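You operate a simulated robot arm through the tools that you are given. There is no shell and no other tool.

The job below is to be done with a simulated robot arm. You get a single attempt, and the scene is never put back.

## Task
Roll pipe two up to the rack's end blocks and chock it.
Fine: keep a hand on it as it rolls; loosen the chock knob, slide the chock against the pipe, then tighten the knob. Keep out from under the hanging shell; let no pipe roll free or drop.

It is judged by the outcome, as a careful person would: the job done as asked, and still so three seconds after it is handed in. It fails if anything else is knocked over, pushed out of place, dropped, spilled or broken.

## Robot
A 7-joint arm with a three-finger gripper, fixed in place. Base frame: the origin is at the foot of the arm, x ahead of it, y to its left, z up. Readings come in m, rad, newtons and seconds.
With the tool pointing down near the work surface it reaches from about 0.5 to 0.94 m from the base axis. Its first joint turns from -2.897 to 2.897 rad. Payload 2.69 kg.
The TCP is the grasp point between the finger pads, 0.029 m short of the fingertips. In the tool frame z runs along the fingers and y along their closing line. The gripper opens to 0.12 m. The gripper's body begins 0.078 m behind the TCP.
Orientation is told as [roll, pitch, yaw] about the base's x, y, z axes, in that order, counted from this pose: with the fingers straight down and closing along the base's y, the tool's x points along the base's -x, its y along +y and its z along -z.

## Interface
- The arm moves only by the tool move_arm. Its argument "targets" is a list that holds one entry, the list of rows, each a list of 6 numbers: the shift along the tool's x, y, z in mm, then the turn, a rotation vector about the tool's x, y, z in rad. In form: [[[dx, dy, dz, rx, ry, rz], ...]]. A call has 1 to 20 rows; each row shifts and turns the commanded pose from where the row before left it, along the tool's axes as they then stand. "claw" is the finger opening in mm, from 0 to 120, set as the call begins (left out, the last holds). Each row takes 0.2 s and may step no farther than 0.05 m and 0.15 rad from the row before; otherwise, or with a gripper value out of range, the whole call is refused. A pose out of reach is approached as far as the arm can. The call stops where the force on the tool passes 40 N (or 10 N more than at its start, if that is more) or the arm is blocked; 0.2 s more then pass. Each finger halts on what it meets, pressing with about 22 N; the grip force reading is that of the motor and also rises with nothing between the fingers. The clock runs only during rows and for 0.2 s after the last one: add rows that do not move to give the fingers time. It gives the time, the measured TCP pose, the force on the tool (base axes), the opening and the grip force at its end, in the units of the frame above (readings bear some noise), with the torque about the TCP (base axes, N m) and any sound that the robot's microphone picked up, and new pictures: "show" is both (left out), scene, wrist or none.
- Cameras (640 x 400 px; columns grow to the right, rows downward): "scene" is fixed at [0.0432, 0.6487, 1.3868]; the picture's right is [-0.78, -0.63, 0.00], its down [-0.32, 0.39, -0.86] and it looks along [0.54, -0.67, -0.51] (base axes); focal length 370 px, centre (320, 200). "wrist" rides on the gripper at [0.063, 0, -0.104] in the tool frame; the picture's right is [0.01, 1.00, 0.00], its down [-0.83, 0.00, -0.56] and it looks along [-0.56, 0.00, 0.83] (tool axes); focal length 275 px, centre (320, 200).
- move_column(by): slides the trunk up (or, below 0, down) by that many m; the arm rides with it, the base frame stays. It gives what a move gives, with no picture.
- point_at(camera, pixels): for up to 12 pixels [column, row] of the newest picture of that camera ("zoom" is the newest enlarged one), the place [x, y, z] in the base frame of the surface seen there, good to about 0.002 m, but the place of the scene camera against the robot may be out by one fixed shift of up to 0.018 m in any direction. The clock stands still meanwhile.
- zoom(camera, box): a new picture of the part [left, top, right, bottom] of that camera's present view, enlarged. The clock stands still meanwhile.
- close_job(): hands the job in; it is judged then, once.

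Leave the gripper open and the arm clear of the work at the hand-in unless told otherwise.

The tools are called after ">>>" as a command line: name --argument value ..., lists and objects as JSON in quotes. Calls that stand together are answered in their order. move_arm: Moves the arm, as the interface text tells. Its arguments: {"type":"object","properties":{"targets":{"type":"array","items":{"type":"array","items":{"type":"array","items":{"type":"number"}}}},"claw":{"type":"number"},"show":{"type":"string","enum":["both","scene","wrist","none"]}},"required":["targets"]} The other tools are called the same way: move_column (by) slides the trunk up or down; point_at (camera, pixels) gives the place of the surface under pixels of a picture; zoom (camera, box) takes an enlarged picture of a part of a camera's view; close_job () hands the job in.

At the start:

```text
clock: 0.0
tcp_pos: [0.4831, -0.1159, 1.0482]
orientation: [0.0, 0.001, 0.0]
wrist_force: [-0.3, 0.8, -0.6]
ft_torque: [-0.02, -0.01, -0.03]
grip_width: 0.1203
grasp_force: 0.1
trunk travel left (down, up): [-0.525, 0.088]
```

scene: 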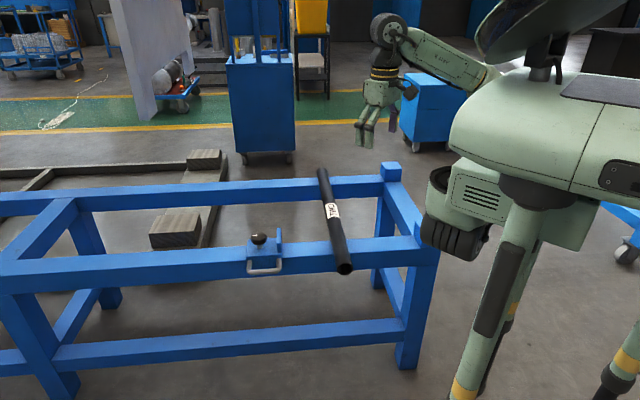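
wrist: 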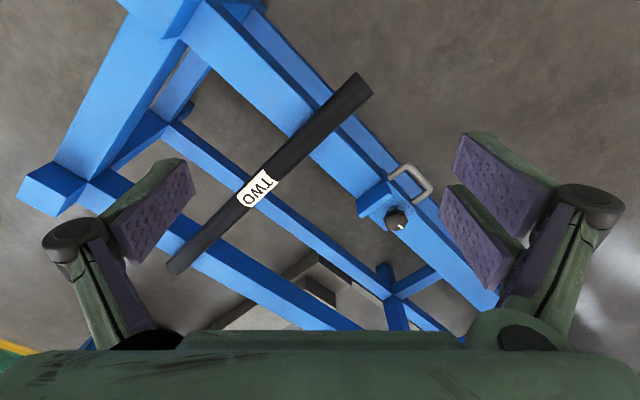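

I see a blue rack with a black pipe labelled "TWO" lying across two rails, with a chock and its black knob at about (258,240) in the scene picture. An end block stands at (390,170). I'll zoom in on both camera views before measuring anything.

>>> zoom --camera "scene" --box '[220, 150, 440, 290]'

>>> zoom --camera "wrist" --box '[0, 0, 480, 300]'

>>> point_at --camera "scene" --pixels '[[322, 172], [345, 267], [332, 210], [390, 168], [390, 180], [258, 238], [264, 268], [280, 250], [428, 240], [300, 250], [300, 188], [400, 245]]'

>>> point_at --camera "wrist" --pixels '[[358, 85], [175, 265], [258, 190], [397, 219], [410, 175], [375, 200], [50, 180], [160, 20], [350, 155], [230, 265], [430, 215], [110, 120]]'

```text
2.86 times, centred on (330, 220) of scene
```

zoom: 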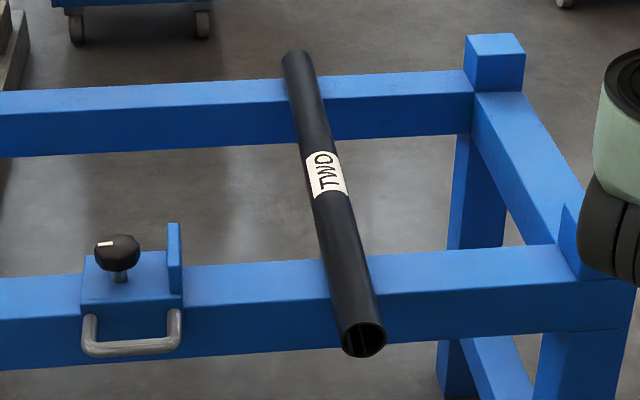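

```text
1.33 times, centred on (240, 150) of wrist
```

zoom: 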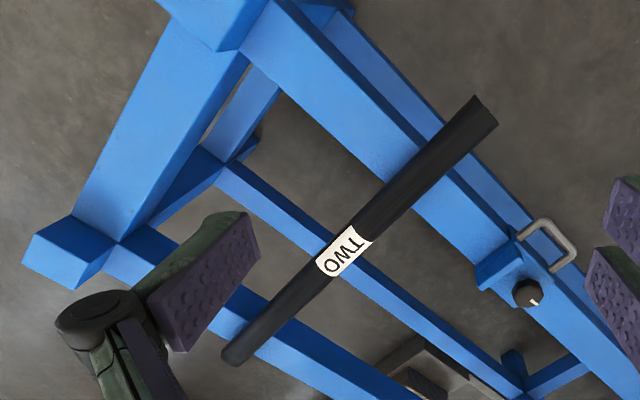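

```text
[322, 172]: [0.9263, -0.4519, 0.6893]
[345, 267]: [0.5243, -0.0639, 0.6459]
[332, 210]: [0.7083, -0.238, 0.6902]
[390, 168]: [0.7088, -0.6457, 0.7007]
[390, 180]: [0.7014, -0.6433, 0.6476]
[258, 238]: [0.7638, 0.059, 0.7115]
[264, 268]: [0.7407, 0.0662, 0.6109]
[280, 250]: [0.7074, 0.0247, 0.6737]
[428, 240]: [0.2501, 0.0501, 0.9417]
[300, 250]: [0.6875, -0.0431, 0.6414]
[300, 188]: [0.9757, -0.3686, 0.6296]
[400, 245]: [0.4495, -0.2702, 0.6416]
```

```text
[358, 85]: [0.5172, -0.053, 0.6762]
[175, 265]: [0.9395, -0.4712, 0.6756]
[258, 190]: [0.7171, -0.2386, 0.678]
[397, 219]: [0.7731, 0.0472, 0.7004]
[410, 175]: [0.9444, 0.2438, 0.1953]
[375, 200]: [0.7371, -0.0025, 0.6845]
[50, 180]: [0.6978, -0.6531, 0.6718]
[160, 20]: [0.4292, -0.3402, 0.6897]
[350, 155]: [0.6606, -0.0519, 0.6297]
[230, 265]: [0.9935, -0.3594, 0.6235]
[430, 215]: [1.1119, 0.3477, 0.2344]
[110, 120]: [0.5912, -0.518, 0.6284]
```

The rails run at about 45° in the base frame. The pipe lies across them, roughly 0.25 m from the end blocks. Before moving I need to find the "hanging shell". The dark disc near (540,20) and the other large objects could be it, so I'll zoom and measure there.

>>> zoom --camera "scene" --box '[340, 0, 640, 190]'

>>> point_at --camera "scene" --pixels '[[500, 30], [560, 15], [620, 5], [500, 110], [450, 240], [150, 50], [260, 90], [385, 30], [440, 65], [370, 120], [465, 60], [590, 170]]'

>>> zoom --camera "scene" --box '[0, 0, 340, 212]'

>>> zoom --camera "wrist" --box '[320, 130, 480, 230]'

```text
2.11 times, centred on (490, 95) of scene
```

zoom: 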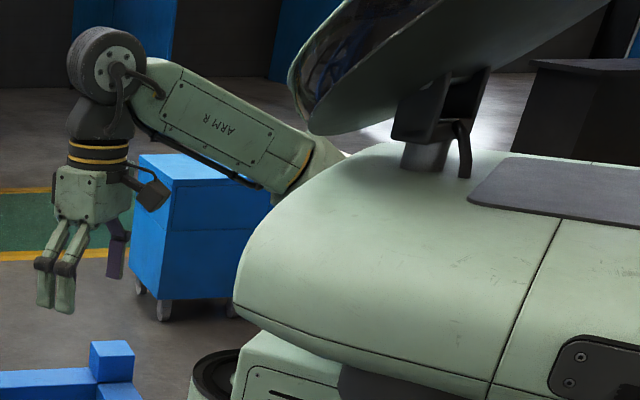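

```text
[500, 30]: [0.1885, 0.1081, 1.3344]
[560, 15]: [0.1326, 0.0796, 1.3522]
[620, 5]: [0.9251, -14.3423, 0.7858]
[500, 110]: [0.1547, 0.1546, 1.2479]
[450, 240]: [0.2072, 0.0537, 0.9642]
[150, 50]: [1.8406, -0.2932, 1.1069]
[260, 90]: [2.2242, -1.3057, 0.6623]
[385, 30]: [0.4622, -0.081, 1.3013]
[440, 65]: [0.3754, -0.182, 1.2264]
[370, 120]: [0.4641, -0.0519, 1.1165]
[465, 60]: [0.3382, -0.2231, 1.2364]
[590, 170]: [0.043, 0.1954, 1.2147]
```

```text
1.88 times, centred on (170, 106) of scene
```

zoom: 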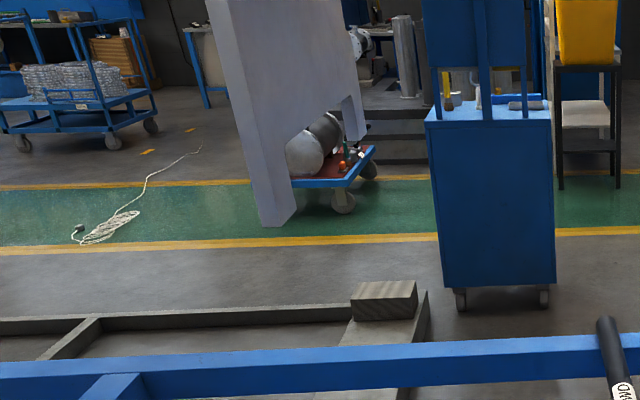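

```text
4.00 times, centred on (400, 180) of wrist
```

zoom: 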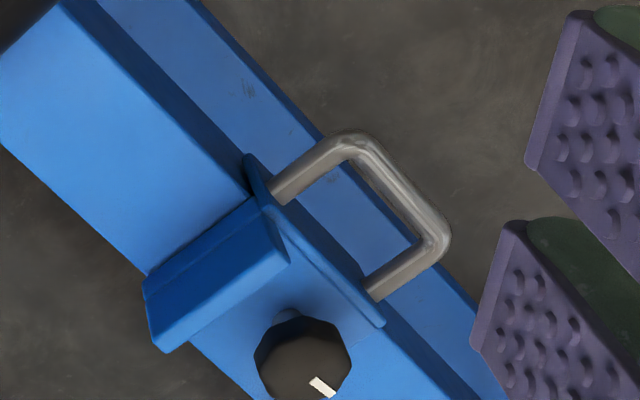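

A grey panel appears to hang in the background around (150,50), at x≈1.84, well beyond the rack. I'll confirm how far it extends. In the same step I'll measure the rails' slope, the block faces and the chock from the wrist picture.

>>> point_at --camera "scene" --pixels '[[118, 10], [140, 115], [152, 118], [160, 80], [185, 60], [190, 70]]'

>>> point_at --camera "wrist" --pixels '[[225, 40], [270, 85], [320, 130], [360, 170], [450, 262], [130, 220], [180, 255], [300, 318], [75, 195], [88, 175], [190, 18], [178, 38]]'

>>> point_at --camera "wrist" --pixels '[[300, 140], [280, 163], [220, 220], [200, 240], [365, 78], [168, 270], [362, 205], [390, 187], [410, 205], [398, 215], [388, 170], [425, 195]]'

>>> zoom --camera "wrist" --box '[0, 0, 240, 240]'

```text
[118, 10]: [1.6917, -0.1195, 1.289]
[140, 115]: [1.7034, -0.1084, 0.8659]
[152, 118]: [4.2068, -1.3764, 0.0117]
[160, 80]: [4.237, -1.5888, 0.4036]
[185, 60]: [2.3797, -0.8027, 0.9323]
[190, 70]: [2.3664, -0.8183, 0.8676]
```

```text
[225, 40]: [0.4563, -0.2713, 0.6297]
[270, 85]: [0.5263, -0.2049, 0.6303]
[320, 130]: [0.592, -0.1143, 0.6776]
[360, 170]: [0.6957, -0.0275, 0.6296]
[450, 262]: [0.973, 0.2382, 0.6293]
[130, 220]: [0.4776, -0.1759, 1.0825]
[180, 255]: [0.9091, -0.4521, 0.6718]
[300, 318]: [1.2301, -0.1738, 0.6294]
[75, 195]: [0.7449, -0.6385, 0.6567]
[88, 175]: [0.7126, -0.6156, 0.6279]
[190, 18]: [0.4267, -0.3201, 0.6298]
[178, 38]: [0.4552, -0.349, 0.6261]
```

```text
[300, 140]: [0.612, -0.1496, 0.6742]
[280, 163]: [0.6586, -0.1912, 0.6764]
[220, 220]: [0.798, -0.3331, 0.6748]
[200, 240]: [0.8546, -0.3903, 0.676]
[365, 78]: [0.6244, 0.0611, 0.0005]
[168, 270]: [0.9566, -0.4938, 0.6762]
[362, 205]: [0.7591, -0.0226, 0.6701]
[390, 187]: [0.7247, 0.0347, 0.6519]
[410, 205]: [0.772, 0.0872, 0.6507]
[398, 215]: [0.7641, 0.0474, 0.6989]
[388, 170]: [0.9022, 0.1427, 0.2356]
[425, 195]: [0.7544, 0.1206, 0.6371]
```

```text
1.67 times, centred on (120, 120) of wrist
```

zoom: 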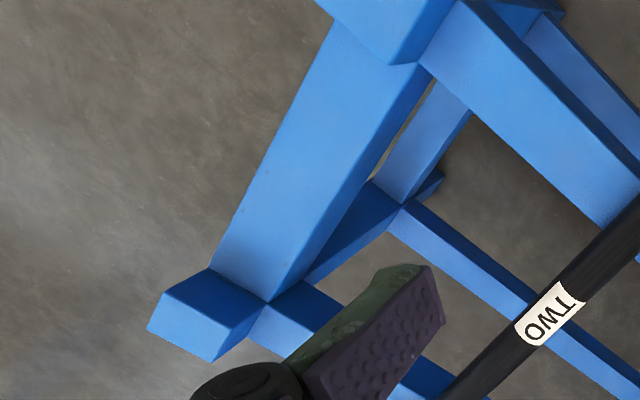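

The hanging panel is at x≥1.69, which is out of reach, and I will stay well short of it.

Measurements, with u along the rails at (0.707, 0.707) and v along the pipe:

| Item | Reading |
|---|---|
| Rail tops | z≈0.6295, level |
| Pipe axis | u≈0.328 |
| Pipe diameter | ≈47 mm |
| Pipe centre | v≈0.714 |
| Block faces | u≈0.075 |
| Chock plate face | u≈0.52 |
| Knob | u≈0.58, v≈0.51 |

Next I move at height to above the pipe's middle and turn the tool −45° so the fingers close across the pipe.

>>> move_arm --targets '[[[-36.3, -22.4, 0, 0, 0, 0], [-36.3, -22.4, 0, 0, 0, 0], [-36.3, -22.4, 0, 0, 0, 0], [-36.3, -22.4, 0, 0, 0, 0], [-36.3, -22.4, 0, 0, 0, 0], [-36.3, -22.4, 0, 0, 0, 0], [-36.3, -22.4, 0, 0, 0, 0], [0, 0, 0, 0, 0, 0.131], [0, 0, 0, 0, 0, 0.131], [0, 0, 0, 0, 0, 0.131], [0, 0, 0, 0, 0, 0.131], [0, 0, 0, 0, 0, 0.131], [0, 0, 0, 0, 0, 0.1304]]]' --claw 100 --show "both"

```text
clock: 2.8
tcp_pos: [0.7282, -0.258, 1.0402]
orientation: [0.001, 0.001, -0.788]
wrist_force: [0.1, -0.3, 0.3]
ft_torque: [-0.01, -0.05, 0.01]
grip_width: 0.1001
grasp_force: 0.1
out of reach, approached as far as the arm can: row 7
trunk travel left (down, up): [-0.525, 0.088]
```

scene: 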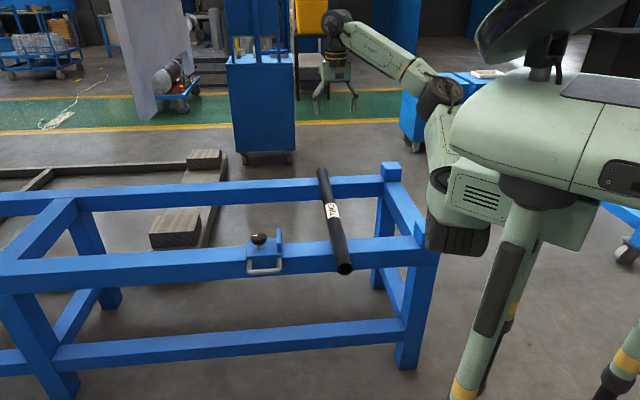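
wrist: 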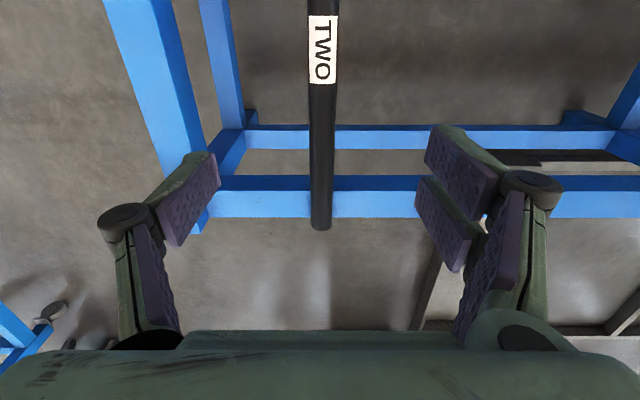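

The pose at full height was just out of reach: the arm stopped about 17 mm short, at (0.728,-0.258). I will lower the trunk to gain reach. First I'll check that the robot's lower body parts, around (455,240) and (440,130), will clear the rack on the way down.

>>> point_at --camera "scene" --pixels '[[440, 95], [432, 150], [432, 235], [435, 248], [465, 250], [440, 180], [480, 250], [425, 100], [400, 60], [530, 260], [430, 215], [438, 205]]'

>>> zoom --camera "scene" --box '[360, 60, 560, 280]'

```text
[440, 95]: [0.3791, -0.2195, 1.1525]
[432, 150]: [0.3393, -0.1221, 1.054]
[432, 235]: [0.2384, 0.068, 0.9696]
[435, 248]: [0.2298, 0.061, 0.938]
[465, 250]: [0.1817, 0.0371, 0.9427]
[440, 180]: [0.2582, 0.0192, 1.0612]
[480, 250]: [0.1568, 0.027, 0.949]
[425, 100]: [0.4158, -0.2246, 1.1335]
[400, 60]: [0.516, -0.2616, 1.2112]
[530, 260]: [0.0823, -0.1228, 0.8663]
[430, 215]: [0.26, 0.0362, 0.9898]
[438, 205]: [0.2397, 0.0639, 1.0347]
```

```text
1.82 times, centred on (460, 170) of scene
```

zoom: 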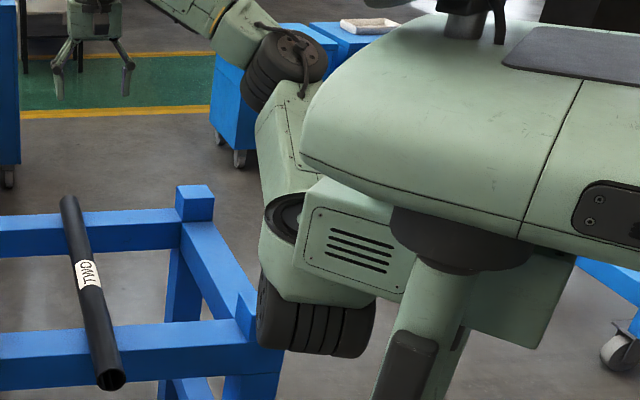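

The lowest arm drum sits near u≈0.17, v≈0.11 and the rack's outer rail edge is at v≈0.45, so there is clearance. I will lower the trunk 0.25 m. That brings the TCP to about z=0.79, with the fingertips at 0.76, above the pipe top at 0.676.

>>> move_column --by -0.25

```text
clock: 5.4
tcp_pos: [0.7284, -0.2579, 0.7904]
orientation: [-0.001, 0.0, -0.785]
wrist_force: [-0.7, 0.0, -0.1]
ft_torque: [-0.03, 0.04, 0.01]
grip_width: 0.0998
grasp_force: 0.1
trunk travel left (down, up): [-0.275, 0.338]
```

The TCP is now at z=0.79, u≈0.333, v≈0.697. I'll take fresh pictures with a row that does not move, to check the alignment with the pipe.

>>> move_arm --targets '[[[0, 0, 0, 0, 0, 0]]]' --show "both"

```text
clock: 5.8
tcp_pos: [0.7285, -0.2589, 0.7902]
orientation: [0.0, 0.001, -0.785]
wrist_force: [-0.3, 0.6, -0.4]
ft_torque: [-0.07, 0.02, 0.01]
grip_width: 0.1001
grasp_force: 0.0
trunk travel left (down, up): [-0.275, 0.338]
```

scene: 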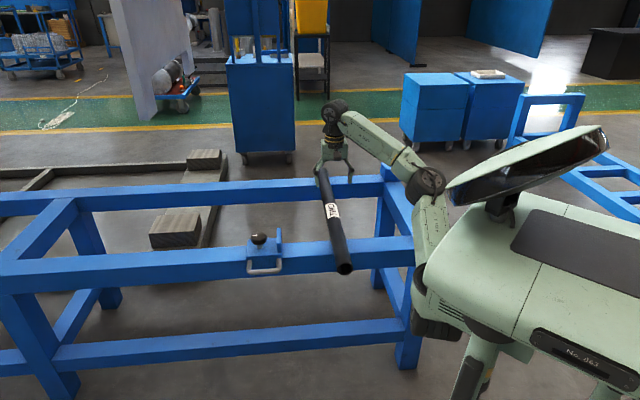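
wrist: 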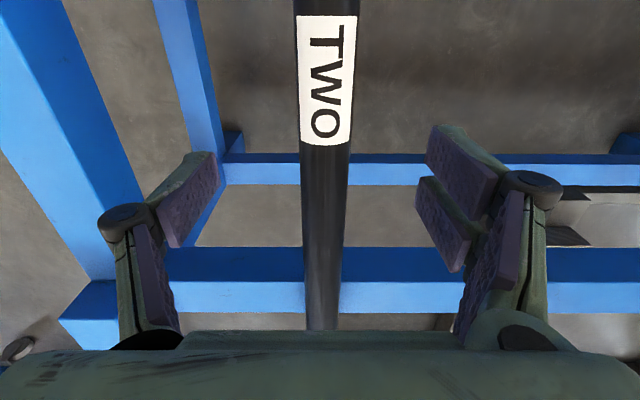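

The pipe runs straight up the picture between the fingers, with its axis near column 325. I'll measure it again from here, along with the far rail and the end block.

>>> point_at --camera "wrist" --pixels '[[325, 60], [325, 170], [323, 250], [321, 310], [298, 170], [350, 170], [250, 295], [400, 295], [90, 300], [75, 290], [120, 270], [250, 255]]'

>>> zoom --camera "wrist" --box '[0, 200, 320, 400]'

>>> zoom --camera "scene" --box '[240, 90, 460, 300]'

```text
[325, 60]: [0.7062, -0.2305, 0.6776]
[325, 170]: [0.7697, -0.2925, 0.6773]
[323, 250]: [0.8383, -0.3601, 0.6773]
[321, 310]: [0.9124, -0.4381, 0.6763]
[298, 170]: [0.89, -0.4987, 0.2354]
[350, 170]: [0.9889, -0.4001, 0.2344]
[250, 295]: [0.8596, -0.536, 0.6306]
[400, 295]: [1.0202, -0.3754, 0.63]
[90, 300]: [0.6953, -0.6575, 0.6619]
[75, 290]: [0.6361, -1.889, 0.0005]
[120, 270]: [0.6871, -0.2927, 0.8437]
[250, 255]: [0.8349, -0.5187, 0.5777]
```

```text
2.00 times, centred on (160, 300) of wrist
```

zoom: 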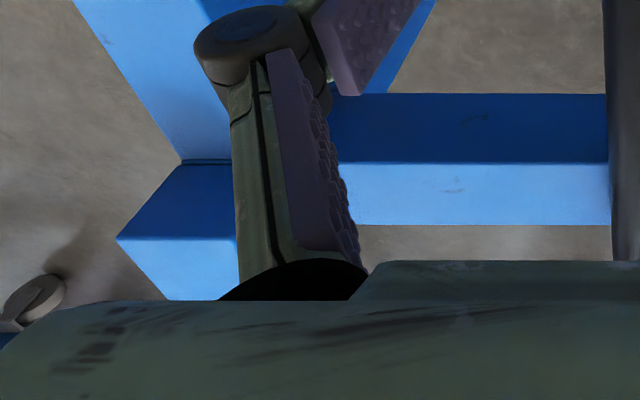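

```text
1.90 times, centred on (350, 195) of scene
```

zoom: 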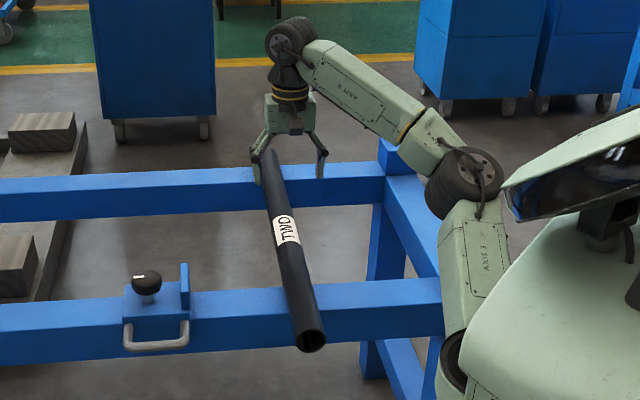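

The pipe axis measures u≈0.337, its top is z≈0.677 and its diameter about 48 mm. My TCP is at u≈0.332, v≈0.698. I will shift +5 mm across and +16 mm along the pipe toward its middle. Then I'll lower with the fingers open to 90 mm, straddling the pipe, to z≈0.68.

>>> move_arm --targets '[[[-16, 5, 0, 0, 0, 0], [0, 0, 25, 0, 0, 0], [0, 0, 25, 0, 0, 0], [0, 0, 20, 0, 0, 0], [0, 0, 20, 0, 0, 0], [0, 0, 15, 0, 0, 0], [0, 0, 5, 0, 0, 0]]]' --claw 90 --show "both"

```text
clock: 7.4
tcp_pos: [0.7429, -0.2663, 0.6801]
orientation: [0.002, -0.001, -0.785]
wrist_force: [0.0, 1.1, -0.4]
ft_torque: [-0.02, 0.04, 0.05]
grip_width: 0.0899
grasp_force: 0.1
trunk travel left (down, up): [-0.275, 0.338]
```

scene: 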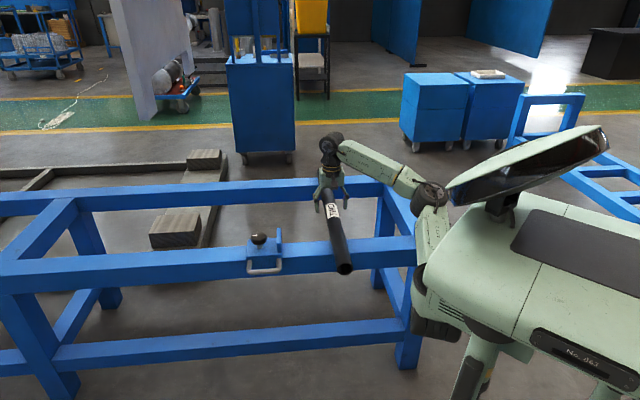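
wrist: 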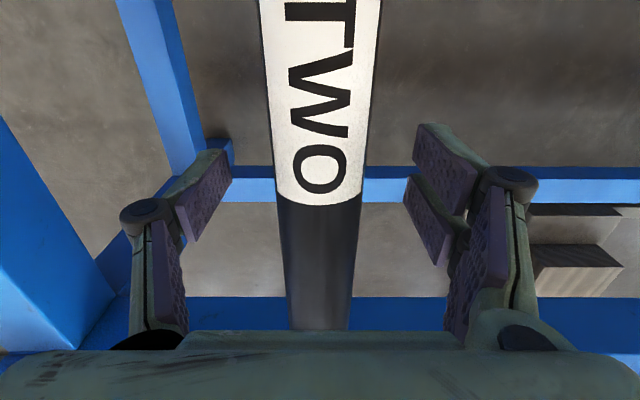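

The pipe is centred between the fingers, with the TCP at u=0.337, v=0.714. I will lower another 12 mm to z≈0.668, which keeps the tips near 0.639 and above the cross rail at 0.6295. Then I'll close the fingers to 55 mm so they loosely cage the pipe.

>>> move_arm --targets '[[[0, 0, 6, 0, 0, 0], [0, 0, 6, 0, 0, 0], [0, 0, 0, 0, 0, 0], [0, 0, 0, 0, 0, 0]]]' --claw 55 --show "wrist"

```text
clock: 8.4
tcp_pos: [0.7434, -0.2655, 0.6682]
orientation: [-0.001, -0.001, -0.785]
wrist_force: [0.7, -0.8, 0.2]
ft_torque: [-0.05, 0.01, 0.02]
grip_width: 0.0551
grasp_force: 0.1
trunk travel left (down, up): [-0.275, 0.338]
```

wrist: 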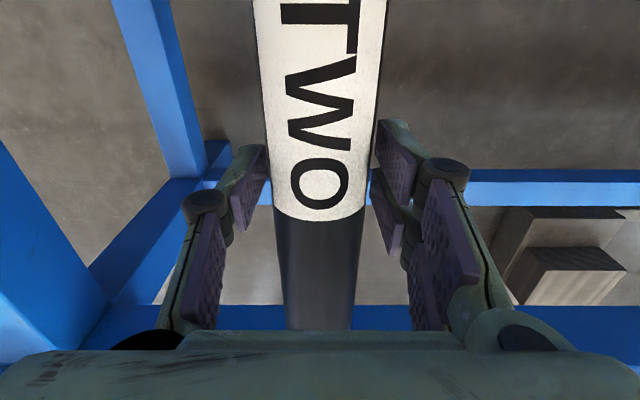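

The pipe is caged with about 3.5 mm of play each side. I'll now roll it toward the blocks (tool −y) slowly at 10 mm per row, 140 mm first, and then check alignment and force.

>>> move_arm --targets '[[[0, -4, 0, 0, 0, 0], [0, -6, 0, 0, 0, 0], [0, -10, 0, 0, 0, 0], [0, -10, 0, 0, 0, 0], [0, -10, 0, 0, 0, 0], [0, -10, 0, 0, 0, 0], [0, -10, 0, 0, 0, 0], [0, -10, 0, 0, 0, 0], [0, -10, 0, 0, 0, 0], [0, -10, 0, 0, 0, 0], [0, -10, 0, 0, 0, 0], [0, -10, 0, 0, 0, 0], [0, -10, 0, 0, 0, 0], [0, -10, 0, 0, 0, 0], [0, -6, 0, 0, 0, 0], [0, -4, 0, 0, 0, 0]]]' --show "both"

```text
clock: 11.8
tcp_pos: [0.644, -0.3664, 0.668]
orientation: [0.0, 0.001, -0.785]
wrist_force: [-0.2, -0.6, -0.9]
ft_torque: [0.0, 0.0, 0.01]
grip_width: 0.0548
grasp_force: 0.1
trunk travel left (down, up): [-0.275, 0.338]
```

scene: 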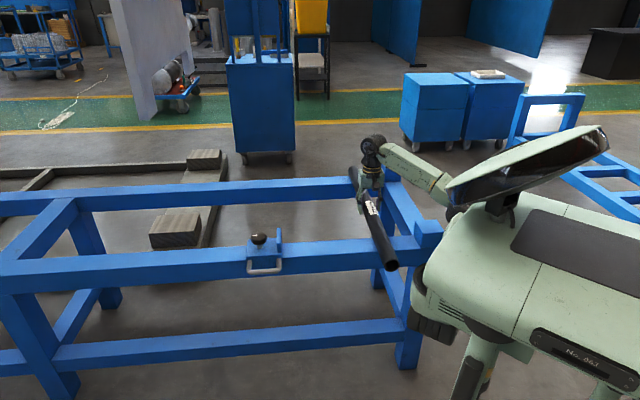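
wrist: 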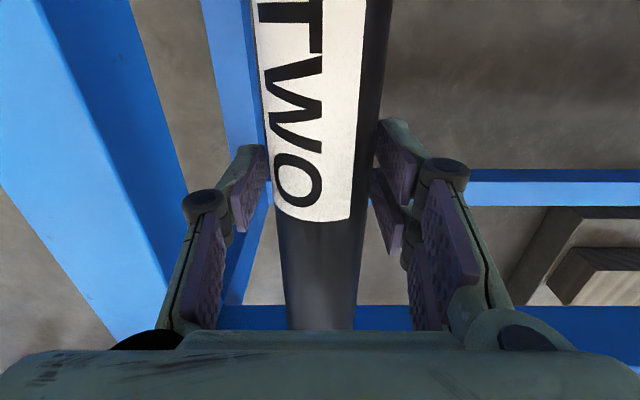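

The pipe rolled inside the cage with almost no force. I'll check whether it is still square to the rails and how far it is from the blocks.

>>> point_at --camera "wrist" --pixels '[[322, 30], [320, 120], [320, 230], [322, 310], [150, 150], [100, 100], [240, 280], [160, 280], [250, 318]]'

>>> zoom --camera "scene" --box '[320, 130, 460, 290]'

>>> point_at --camera "scene" --pixels '[[353, 172], [385, 250], [378, 233], [392, 172], [428, 228], [388, 262]]'

```text
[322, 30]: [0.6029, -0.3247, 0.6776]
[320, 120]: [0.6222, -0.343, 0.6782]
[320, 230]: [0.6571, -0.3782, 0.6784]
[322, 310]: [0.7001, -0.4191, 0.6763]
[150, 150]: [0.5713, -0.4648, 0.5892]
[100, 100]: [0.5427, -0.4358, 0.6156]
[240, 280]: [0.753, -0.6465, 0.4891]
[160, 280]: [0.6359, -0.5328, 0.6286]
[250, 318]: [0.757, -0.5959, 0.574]
```

```text
2.50 times, centred on (390, 210) of scene
```

zoom: 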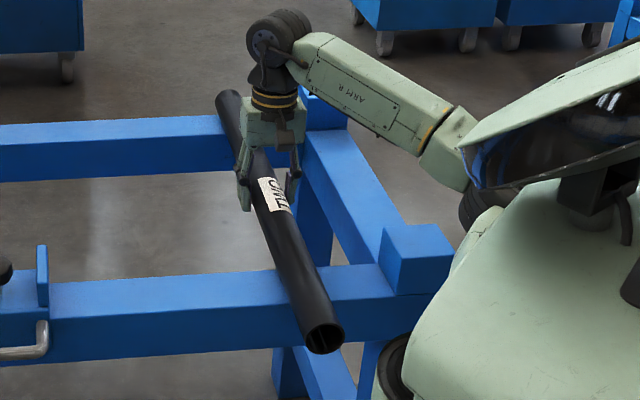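

```text
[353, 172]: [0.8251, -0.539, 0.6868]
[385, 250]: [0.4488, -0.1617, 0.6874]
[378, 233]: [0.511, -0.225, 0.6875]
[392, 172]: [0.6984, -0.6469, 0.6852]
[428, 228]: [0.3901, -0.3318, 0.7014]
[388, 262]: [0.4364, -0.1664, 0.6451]
```

The pipe is still square, with u≈0.197 at every point and about 98 mm left to go. Before continuing I'll check the height of my elbow drum near (452,212) over the near end block.

>>> point_at --camera "scene" --pixels '[[450, 210], [452, 215], [447, 205], [440, 190], [432, 222], [425, 240], [440, 230]]'

>>> zoom --camera "scene" --box '[400, 150, 500, 270]'

```text
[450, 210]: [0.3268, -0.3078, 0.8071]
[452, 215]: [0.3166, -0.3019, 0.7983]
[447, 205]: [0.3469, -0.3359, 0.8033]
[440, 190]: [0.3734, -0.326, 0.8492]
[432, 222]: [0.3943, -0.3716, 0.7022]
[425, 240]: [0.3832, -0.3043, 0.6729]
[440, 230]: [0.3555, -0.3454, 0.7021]
```

```text
3.33 times, centred on (450, 210) of scene
```

zoom: 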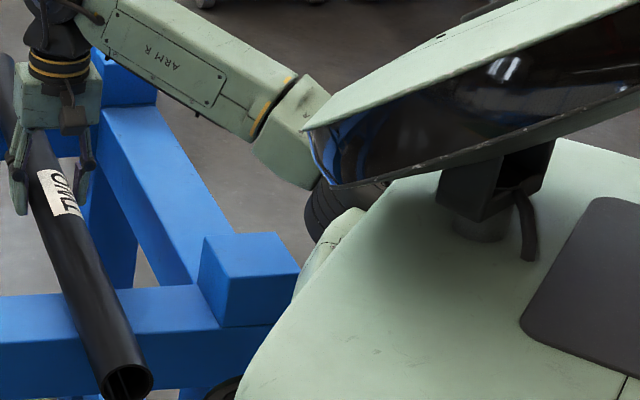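

The elbow drum is at about z≈0.79, around 0.1 m above the near block's top at ≈0.69. I'll roll a further 50 mm and check both the elbow and the pipe again.

>>> move_arm --targets '[[[0, -4, 0, 0, 0, 0], [0, -6, 0, 0, 0, 0], [0, -10, 0, 0, 0, 0], [0, -10, 0, 0, 0, 0], [0, -10, 0, 0, 0, 0], [0, -6, 0, 0, 0, 0], [0, -4, 0, 0, 0, 0]]]' --show "both"

```text
clock: 13.4
tcp_pos: [0.6095, -0.4013, 0.6671]
orientation: [0.0, 0.001, -0.787]
wrist_force: [-1.0, 0.3, -0.5]
ft_torque: [0.0, 0.0, -0.02]
grip_width: 0.0568
grasp_force: 1.0
trunk travel left (down, up): [-0.275, 0.338]
```

scene: 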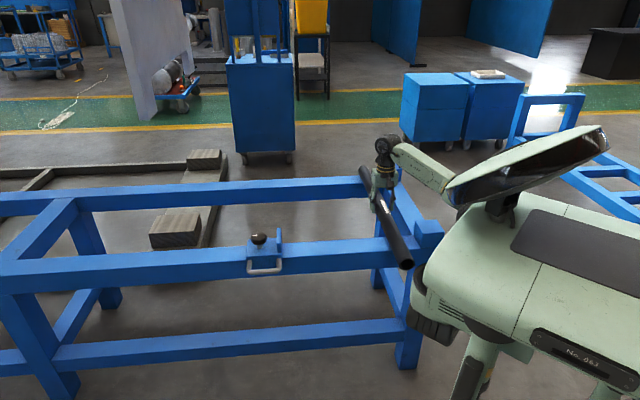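
wrist: 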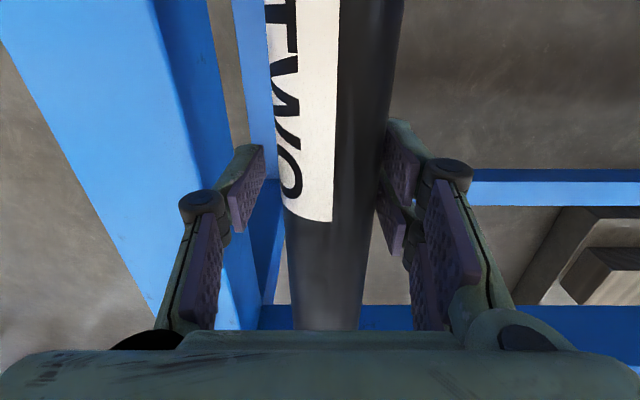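

The force is still near zero and the pipe stays caged. I'll measure the pipe, the block faces and the elbow again.

>>> point_at --camera "wrist" --pixels '[[335, 30], [330, 120], [326, 230], [324, 300]]'

>>> point_at --camera "scene" --pixels '[[366, 175], [400, 248], [395, 235], [422, 240], [418, 232], [450, 207], [456, 210], [365, 172]]'

>>> zoom --camera "scene" --box '[340, 140, 470, 290]'

```text
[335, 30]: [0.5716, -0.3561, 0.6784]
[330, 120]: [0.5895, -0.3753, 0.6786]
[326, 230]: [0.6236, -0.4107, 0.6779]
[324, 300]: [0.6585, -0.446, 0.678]
```

```text
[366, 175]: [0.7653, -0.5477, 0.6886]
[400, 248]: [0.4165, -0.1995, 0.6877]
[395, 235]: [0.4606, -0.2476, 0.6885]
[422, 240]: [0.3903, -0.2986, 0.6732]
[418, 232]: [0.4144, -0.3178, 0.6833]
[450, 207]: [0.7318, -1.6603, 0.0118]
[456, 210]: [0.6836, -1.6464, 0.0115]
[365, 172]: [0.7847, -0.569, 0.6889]
```

```text
2.67 times, centred on (405, 215) of scene
```

zoom: 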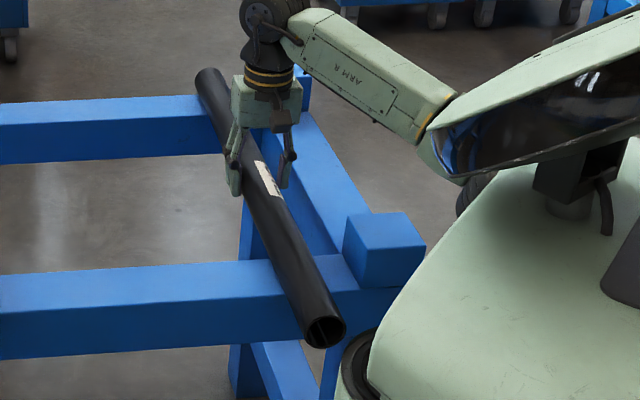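

The pipe is square at u≈0.151 and resting on the trailing finger, with about 52–60 mm left. I'll move 44 mm slowly, then finish in small steps while watching the force.

>>> move_arm --targets '[[[0, -4, 0, 0, 0, 0], [0, -8, 0, 0, 0, 0], [0, -8, 0, 0, 0, 0], [0, -8, 0, 0, 0, 0], [0, -8, 0, 0, 0, 0], [0, -5, 0, 0, 0, 0], [0, -3, 0, 0, 0, 0]]]' --show "both"

```text
clock: 15.0
tcp_pos: [0.5785, -0.4322, 0.6681]
orientation: [-0.001, -0.001, -0.788]
wrist_force: [-0.7, -0.5, -0.8]
ft_torque: [0.0, 0.0, -0.01]
grip_width: 0.0551
grasp_force: 0.1
trunk travel left (down, up): [-0.275, 0.338]
```

scene: 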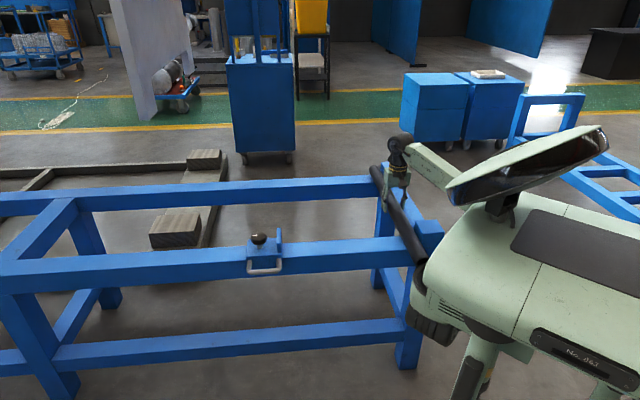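
wrist: 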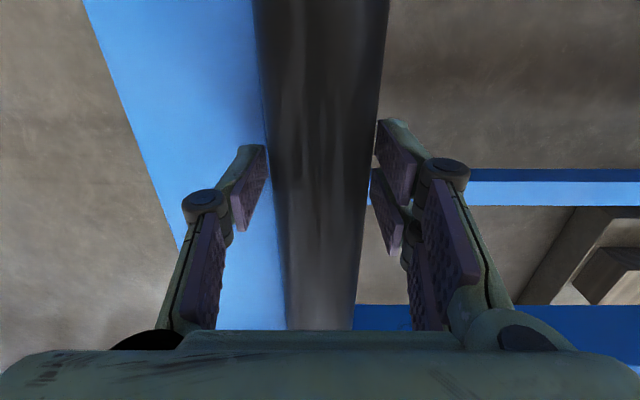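

The pipe is nearly there, with the TCP at u≈0.1035. I'll finish in 2 mm steps toward the blocks and watch for the contact force to rise.

>>> move_arm --targets '[[[0, -2, 0, 0, 0, 0], [0, -2, 0, 0, 0, 0], [0, -2, 0, 0, 0, 0], [0, -2, 0, 0, 0, 0]]]' --show "both"

```text
clock: 16.0
tcp_pos: [0.5736, -0.4359, 0.6692]
orientation: [0.001, 0.0, -0.786]
wrist_force: [4.0, 1.9, 1.9]
ft_torque: [0.06, -0.14, 0.01]
grip_width: 0.0584
grasp_force: 2.4
trunk travel left (down, up): [-0.275, 0.338]
```

scene: 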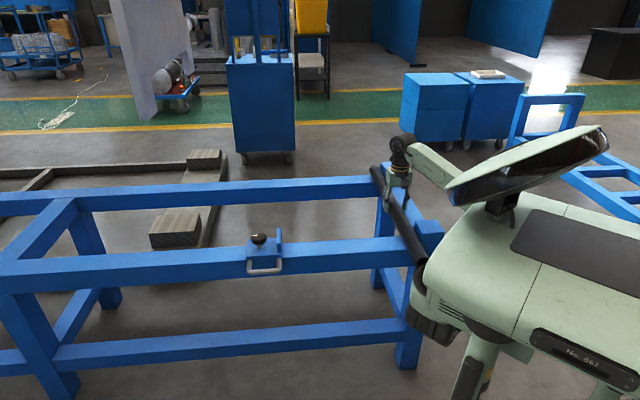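
wrist: 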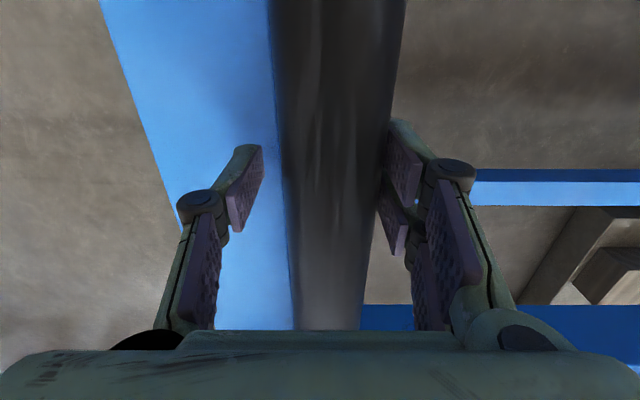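

There is about 4 N of back-push along +u, so the pipe has met the blocks. I'll check that it is square and touching both blocks.

>>> point_at --camera "wrist" --pixels '[[340, 30], [336, 120], [331, 230], [328, 310]]'

>>> zoom --camera "scene" --box '[355, 130, 455, 290]'

>>> point_at --camera "scene" --pixels '[[376, 172], [380, 180], [408, 235], [413, 248], [430, 232], [425, 232], [418, 227], [390, 165]]'

```text
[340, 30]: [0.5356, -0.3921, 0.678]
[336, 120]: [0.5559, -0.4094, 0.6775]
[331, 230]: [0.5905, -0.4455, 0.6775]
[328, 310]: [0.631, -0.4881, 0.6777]
```

```text
2.50 times, centred on (405, 210) of scene
```

zoom: 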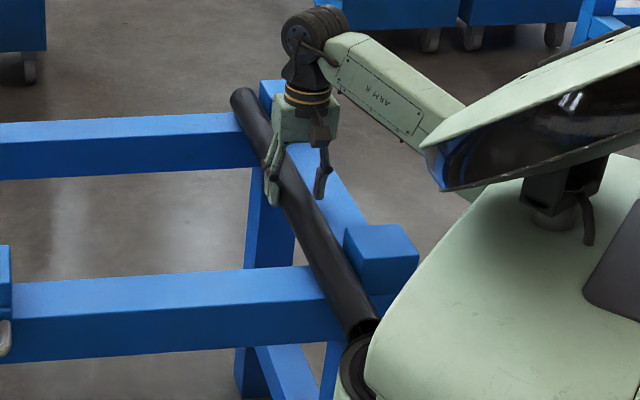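

```text
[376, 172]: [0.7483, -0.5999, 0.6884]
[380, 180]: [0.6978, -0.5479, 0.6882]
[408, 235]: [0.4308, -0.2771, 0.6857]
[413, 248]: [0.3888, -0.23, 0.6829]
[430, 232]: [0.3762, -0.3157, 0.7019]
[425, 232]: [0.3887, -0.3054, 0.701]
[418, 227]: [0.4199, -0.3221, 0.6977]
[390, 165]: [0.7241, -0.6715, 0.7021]
```

The pipe reads u≈0.102 and close to square. To make sure it is seated on both blocks, I'll press 4 mm more in 1 mm steps and see whether the force climbs.

>>> move_arm --targets '[[[0, -1, 0, 0, 0, 0], [0, -1, 0, 0, 0, 0], [0, -1, 0, 0, 0, 0], [0, -1, 0, 0, 0, 0], [0, 0, 0, 0, 0, 0]]]' --show "both"

```text
clock: 17.2
tcp_pos: [0.5712, -0.4396, 0.6694]
orientation: [-0.001, 0.0, -0.783]
wrist_force: [3.7, 7.4, -0.5]
ft_torque: [0.12, -0.04, 0.03]
grip_width: 0.0599
grasp_force: 3.9
trunk travel left (down, up): [-0.275, 0.338]
```

scene: 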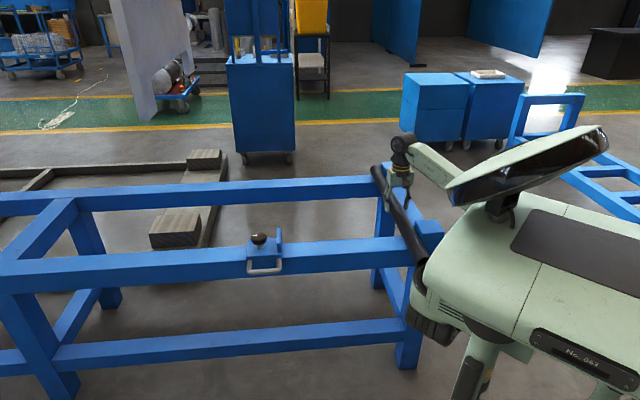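
wrist: 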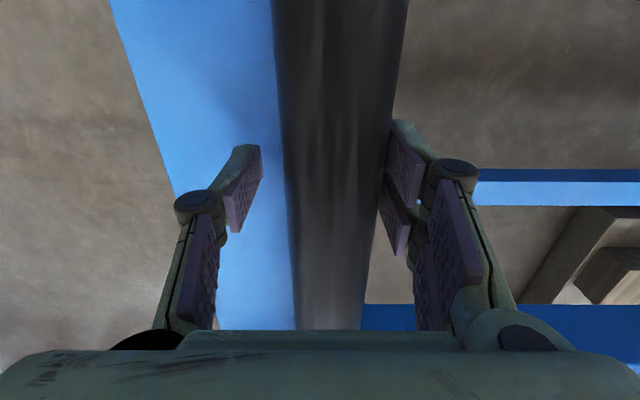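

The back-push is now ≈8 N. I'll measure the pipe again to see whether it still moved or is firmly seated.

>>> point_at --camera "wrist" --pixels '[[340, 10], [338, 60], [336, 120], [333, 180], [331, 230], [329, 280], [328, 310]]'

>>> zoom --camera "scene" --box '[395, 210, 455, 270]'

>>> zoom --camera "scene" --box '[360, 150, 420, 210]'

```text
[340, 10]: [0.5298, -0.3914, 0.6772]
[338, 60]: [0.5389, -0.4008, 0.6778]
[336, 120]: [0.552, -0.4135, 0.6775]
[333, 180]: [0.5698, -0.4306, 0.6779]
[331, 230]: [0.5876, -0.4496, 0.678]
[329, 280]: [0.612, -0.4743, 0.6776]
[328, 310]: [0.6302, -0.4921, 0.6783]
```

```text
6.67 times, centred on (425, 240) of scene
```

zoom: 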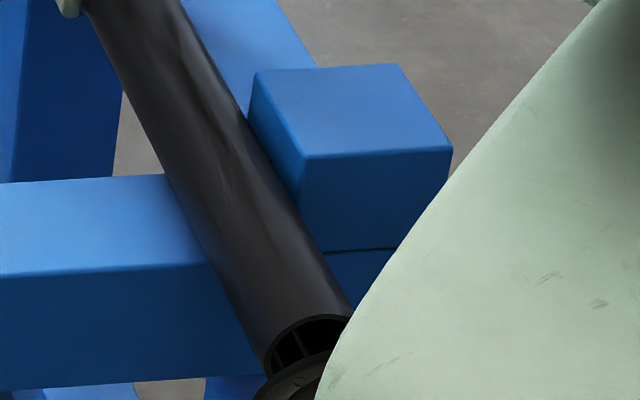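

```text
6.67 times, centred on (390, 180) of scene
```

zoom: 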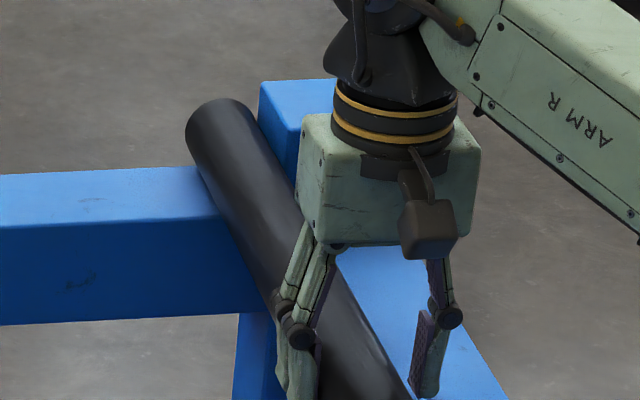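

The pipe is now at u≈0.0978 and square to within about 0.5 mm. It moved 4 mm during that push, so I'll press another 3 mm to check whether it has really stopped against both blocks.

>>> move_arm --targets '[[[0, -1, 0, 0, 0, 0], [0, -1, 0, 0, 0, 0], [0, -1, 0, 0, 0, 0], [0, 0, 0, 0, 0, 0]]]' --show "both"

```text
clock: 18.2
tcp_pos: [0.5687, -0.4421, 0.6672]
orientation: [0.002, -0.001, -0.786]
wrist_force: [15.7, 7.0, 1.1]
ft_torque: [0.07, -0.39, -0.33]
grip_width: 0.0655
grasp_force: 7.9
trunk travel left (down, up): [-0.275, 0.338]
```

scene: 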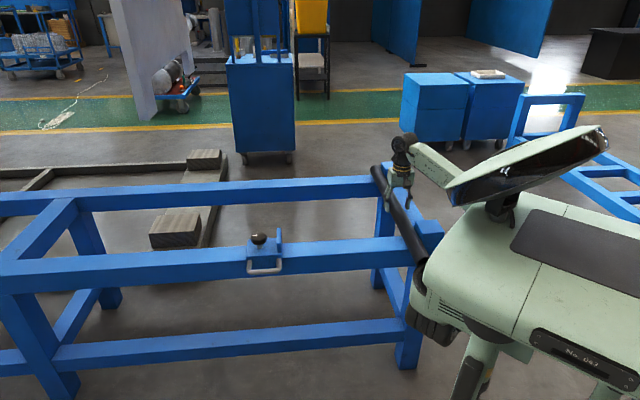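
wrist: 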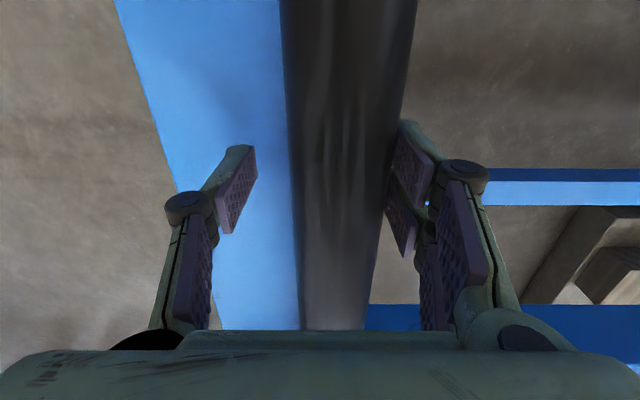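

The force is now ≈16 N and the trailing finger is giving way, so the pipe is stopped. I'll confirm its position.

>>> point_at --camera "wrist" --pixels '[[347, 10], [345, 60], [343, 120], [340, 180], [338, 230], [336, 280], [334, 310]]'

>>> point_at --camera "scene" --pixels '[[377, 170], [379, 174], [382, 181], [406, 228], [409, 234], [412, 241], [415, 248]]'

```text
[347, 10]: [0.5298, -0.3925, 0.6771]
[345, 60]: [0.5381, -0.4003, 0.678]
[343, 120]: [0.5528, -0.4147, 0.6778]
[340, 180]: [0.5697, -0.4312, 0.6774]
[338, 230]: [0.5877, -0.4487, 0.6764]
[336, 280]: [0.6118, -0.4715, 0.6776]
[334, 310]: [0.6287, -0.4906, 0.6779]
```

```text
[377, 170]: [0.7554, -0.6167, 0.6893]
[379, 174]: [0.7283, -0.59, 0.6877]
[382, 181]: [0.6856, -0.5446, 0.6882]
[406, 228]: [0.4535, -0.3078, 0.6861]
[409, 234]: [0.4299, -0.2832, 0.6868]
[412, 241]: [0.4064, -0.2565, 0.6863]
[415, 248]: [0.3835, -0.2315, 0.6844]
```

The pipe is still at u≈0.0978 under 16 N, square and seated on both blocks. I will ease off 8 mm gently, keeping the cage around the pipe, and check that it stays put on its own before letting go.

>>> move_arm --targets '[[[0, 2, 0, 0, 0, 0], [0, 2, 0, 0, 0, 0], [0, 2, 0, 0, 0, 0], [0, 2, 0, 0, 0, 0], [0, 0, 0, 0, 0, 0]]]' --claw 62 --show "wrist"

```text
clock: 19.4
tcp_pos: [0.5723, -0.436, 0.6683]
orientation: [-0.001, 0.0, -0.787]
wrist_force: [0.4, 0.3, -0.8]
ft_torque: [0.01, -0.02, 0.01]
grip_width: 0.0618
grasp_force: 0.1
trunk travel left (down, up): [-0.275, 0.338]
```

wrist: 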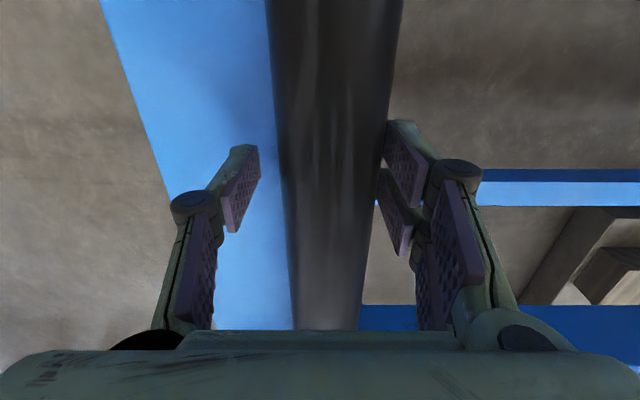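

The contact is released, with zero force. I'll check whether the pipe stayed where it was.

>>> point_at --camera "wrist" --pixels '[[336, 10], [335, 60], [334, 120], [332, 180], [330, 230], [329, 280], [328, 310]]'

```text
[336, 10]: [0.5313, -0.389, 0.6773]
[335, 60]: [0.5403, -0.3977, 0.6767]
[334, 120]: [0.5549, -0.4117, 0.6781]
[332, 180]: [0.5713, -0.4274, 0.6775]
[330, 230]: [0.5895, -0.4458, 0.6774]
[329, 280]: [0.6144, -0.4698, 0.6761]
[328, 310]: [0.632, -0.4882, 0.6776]
```

The pipe came back about 3 mm, to u≈0.1013. I need to know whether it is still drifting, so I'll hold still inside the cage for a second and measure again.

>>> move_arm --targets '[[[0, 0, 0, 0, 0, 0], [0, 0, 0, 0, 0, 0], [0, 0, 0, 0, 0, 0], [0, 0, 0, 0, 0, 0], [0, 0, 0, 0, 0, 0]]]' --claw 76 --show "both"

>>> point_at --camera "wrist" --pixels '[[336, 10], [335, 60], [334, 120], [332, 180], [330, 230], [329, 280], [328, 310]]'

```text
clock: 20.6
tcp_pos: [0.5726, -0.435, 0.6689]
orientation: [0.0, 0.001, -0.787]
wrist_force: [0.8, 0.2, 0.0]
ft_torque: [-0.01, -0.01, 0.01]
grip_width: 0.076
grasp_force: 0.0
trunk travel left (down, up): [-0.275, 0.338]
```

scene: 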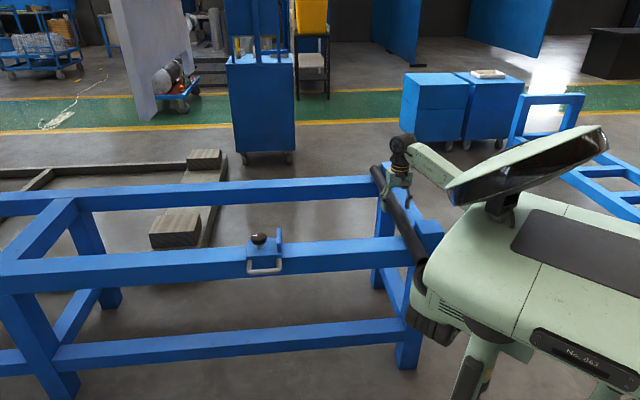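
wrist: 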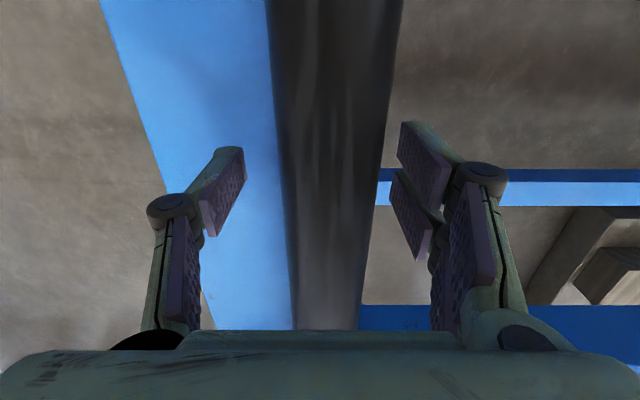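

```text
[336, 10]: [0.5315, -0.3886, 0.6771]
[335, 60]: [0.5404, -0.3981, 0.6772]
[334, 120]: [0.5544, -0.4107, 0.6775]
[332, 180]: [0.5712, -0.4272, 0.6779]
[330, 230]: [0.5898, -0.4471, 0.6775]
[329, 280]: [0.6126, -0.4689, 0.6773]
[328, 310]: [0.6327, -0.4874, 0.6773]
```

The pipe is not drifting; it sits still at u≈0.101 with the fingers well clear. It did spring back about 3 mm off the blocks, though. I'll re-seat it with a much gentler push in 0.5 mm steps, so there is less spring-back on release.

>>> move_arm --targets '[[[0, 0, 0, 0, 0, 0], [0, 0, 0, 0, 0, 0], [0, 0, 0, 0, 0, 0], [0, -0.5, 0, 0, 0, 0], [0, -0.5, 0, 0, 0, 0], [0, -0.5, 0, 0, 0, 0], [0, -0.5, 0, 0, 0, 0], [0, -0.5, 0, 0, 0, 0], [0, -0.5, 0, 0, 0, 0], [0, 0, 0, 0, 0, 0], [0, 0, 0, 0, 0, 0]]]' --claw 54 --show "wrist"

>>> point_at --camera "wrist" --pixels '[[338, 10], [337, 60], [336, 120], [334, 180], [332, 230], [330, 280], [328, 310]]'

```text
clock: 23.0
tcp_pos: [0.5712, -0.4395, 0.669]
orientation: [0.0, -0.001, -0.786]
wrist_force: [4.2, 2.3, 1.3]
ft_torque: [0.02, -0.13, -0.05]
grip_width: 0.0571
grasp_force: 2.6
trunk travel left (down, up): [-0.275, 0.338]
```

wrist: 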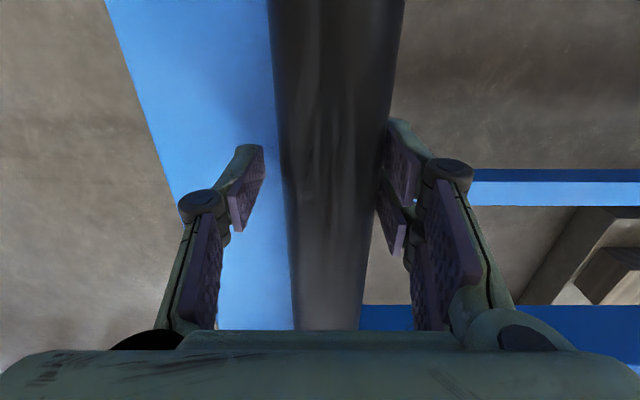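

```text
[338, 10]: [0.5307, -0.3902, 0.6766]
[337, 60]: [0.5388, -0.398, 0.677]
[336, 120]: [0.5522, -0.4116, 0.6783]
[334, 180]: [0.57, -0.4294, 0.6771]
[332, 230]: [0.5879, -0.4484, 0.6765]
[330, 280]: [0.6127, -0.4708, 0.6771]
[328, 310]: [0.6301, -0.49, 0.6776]
```

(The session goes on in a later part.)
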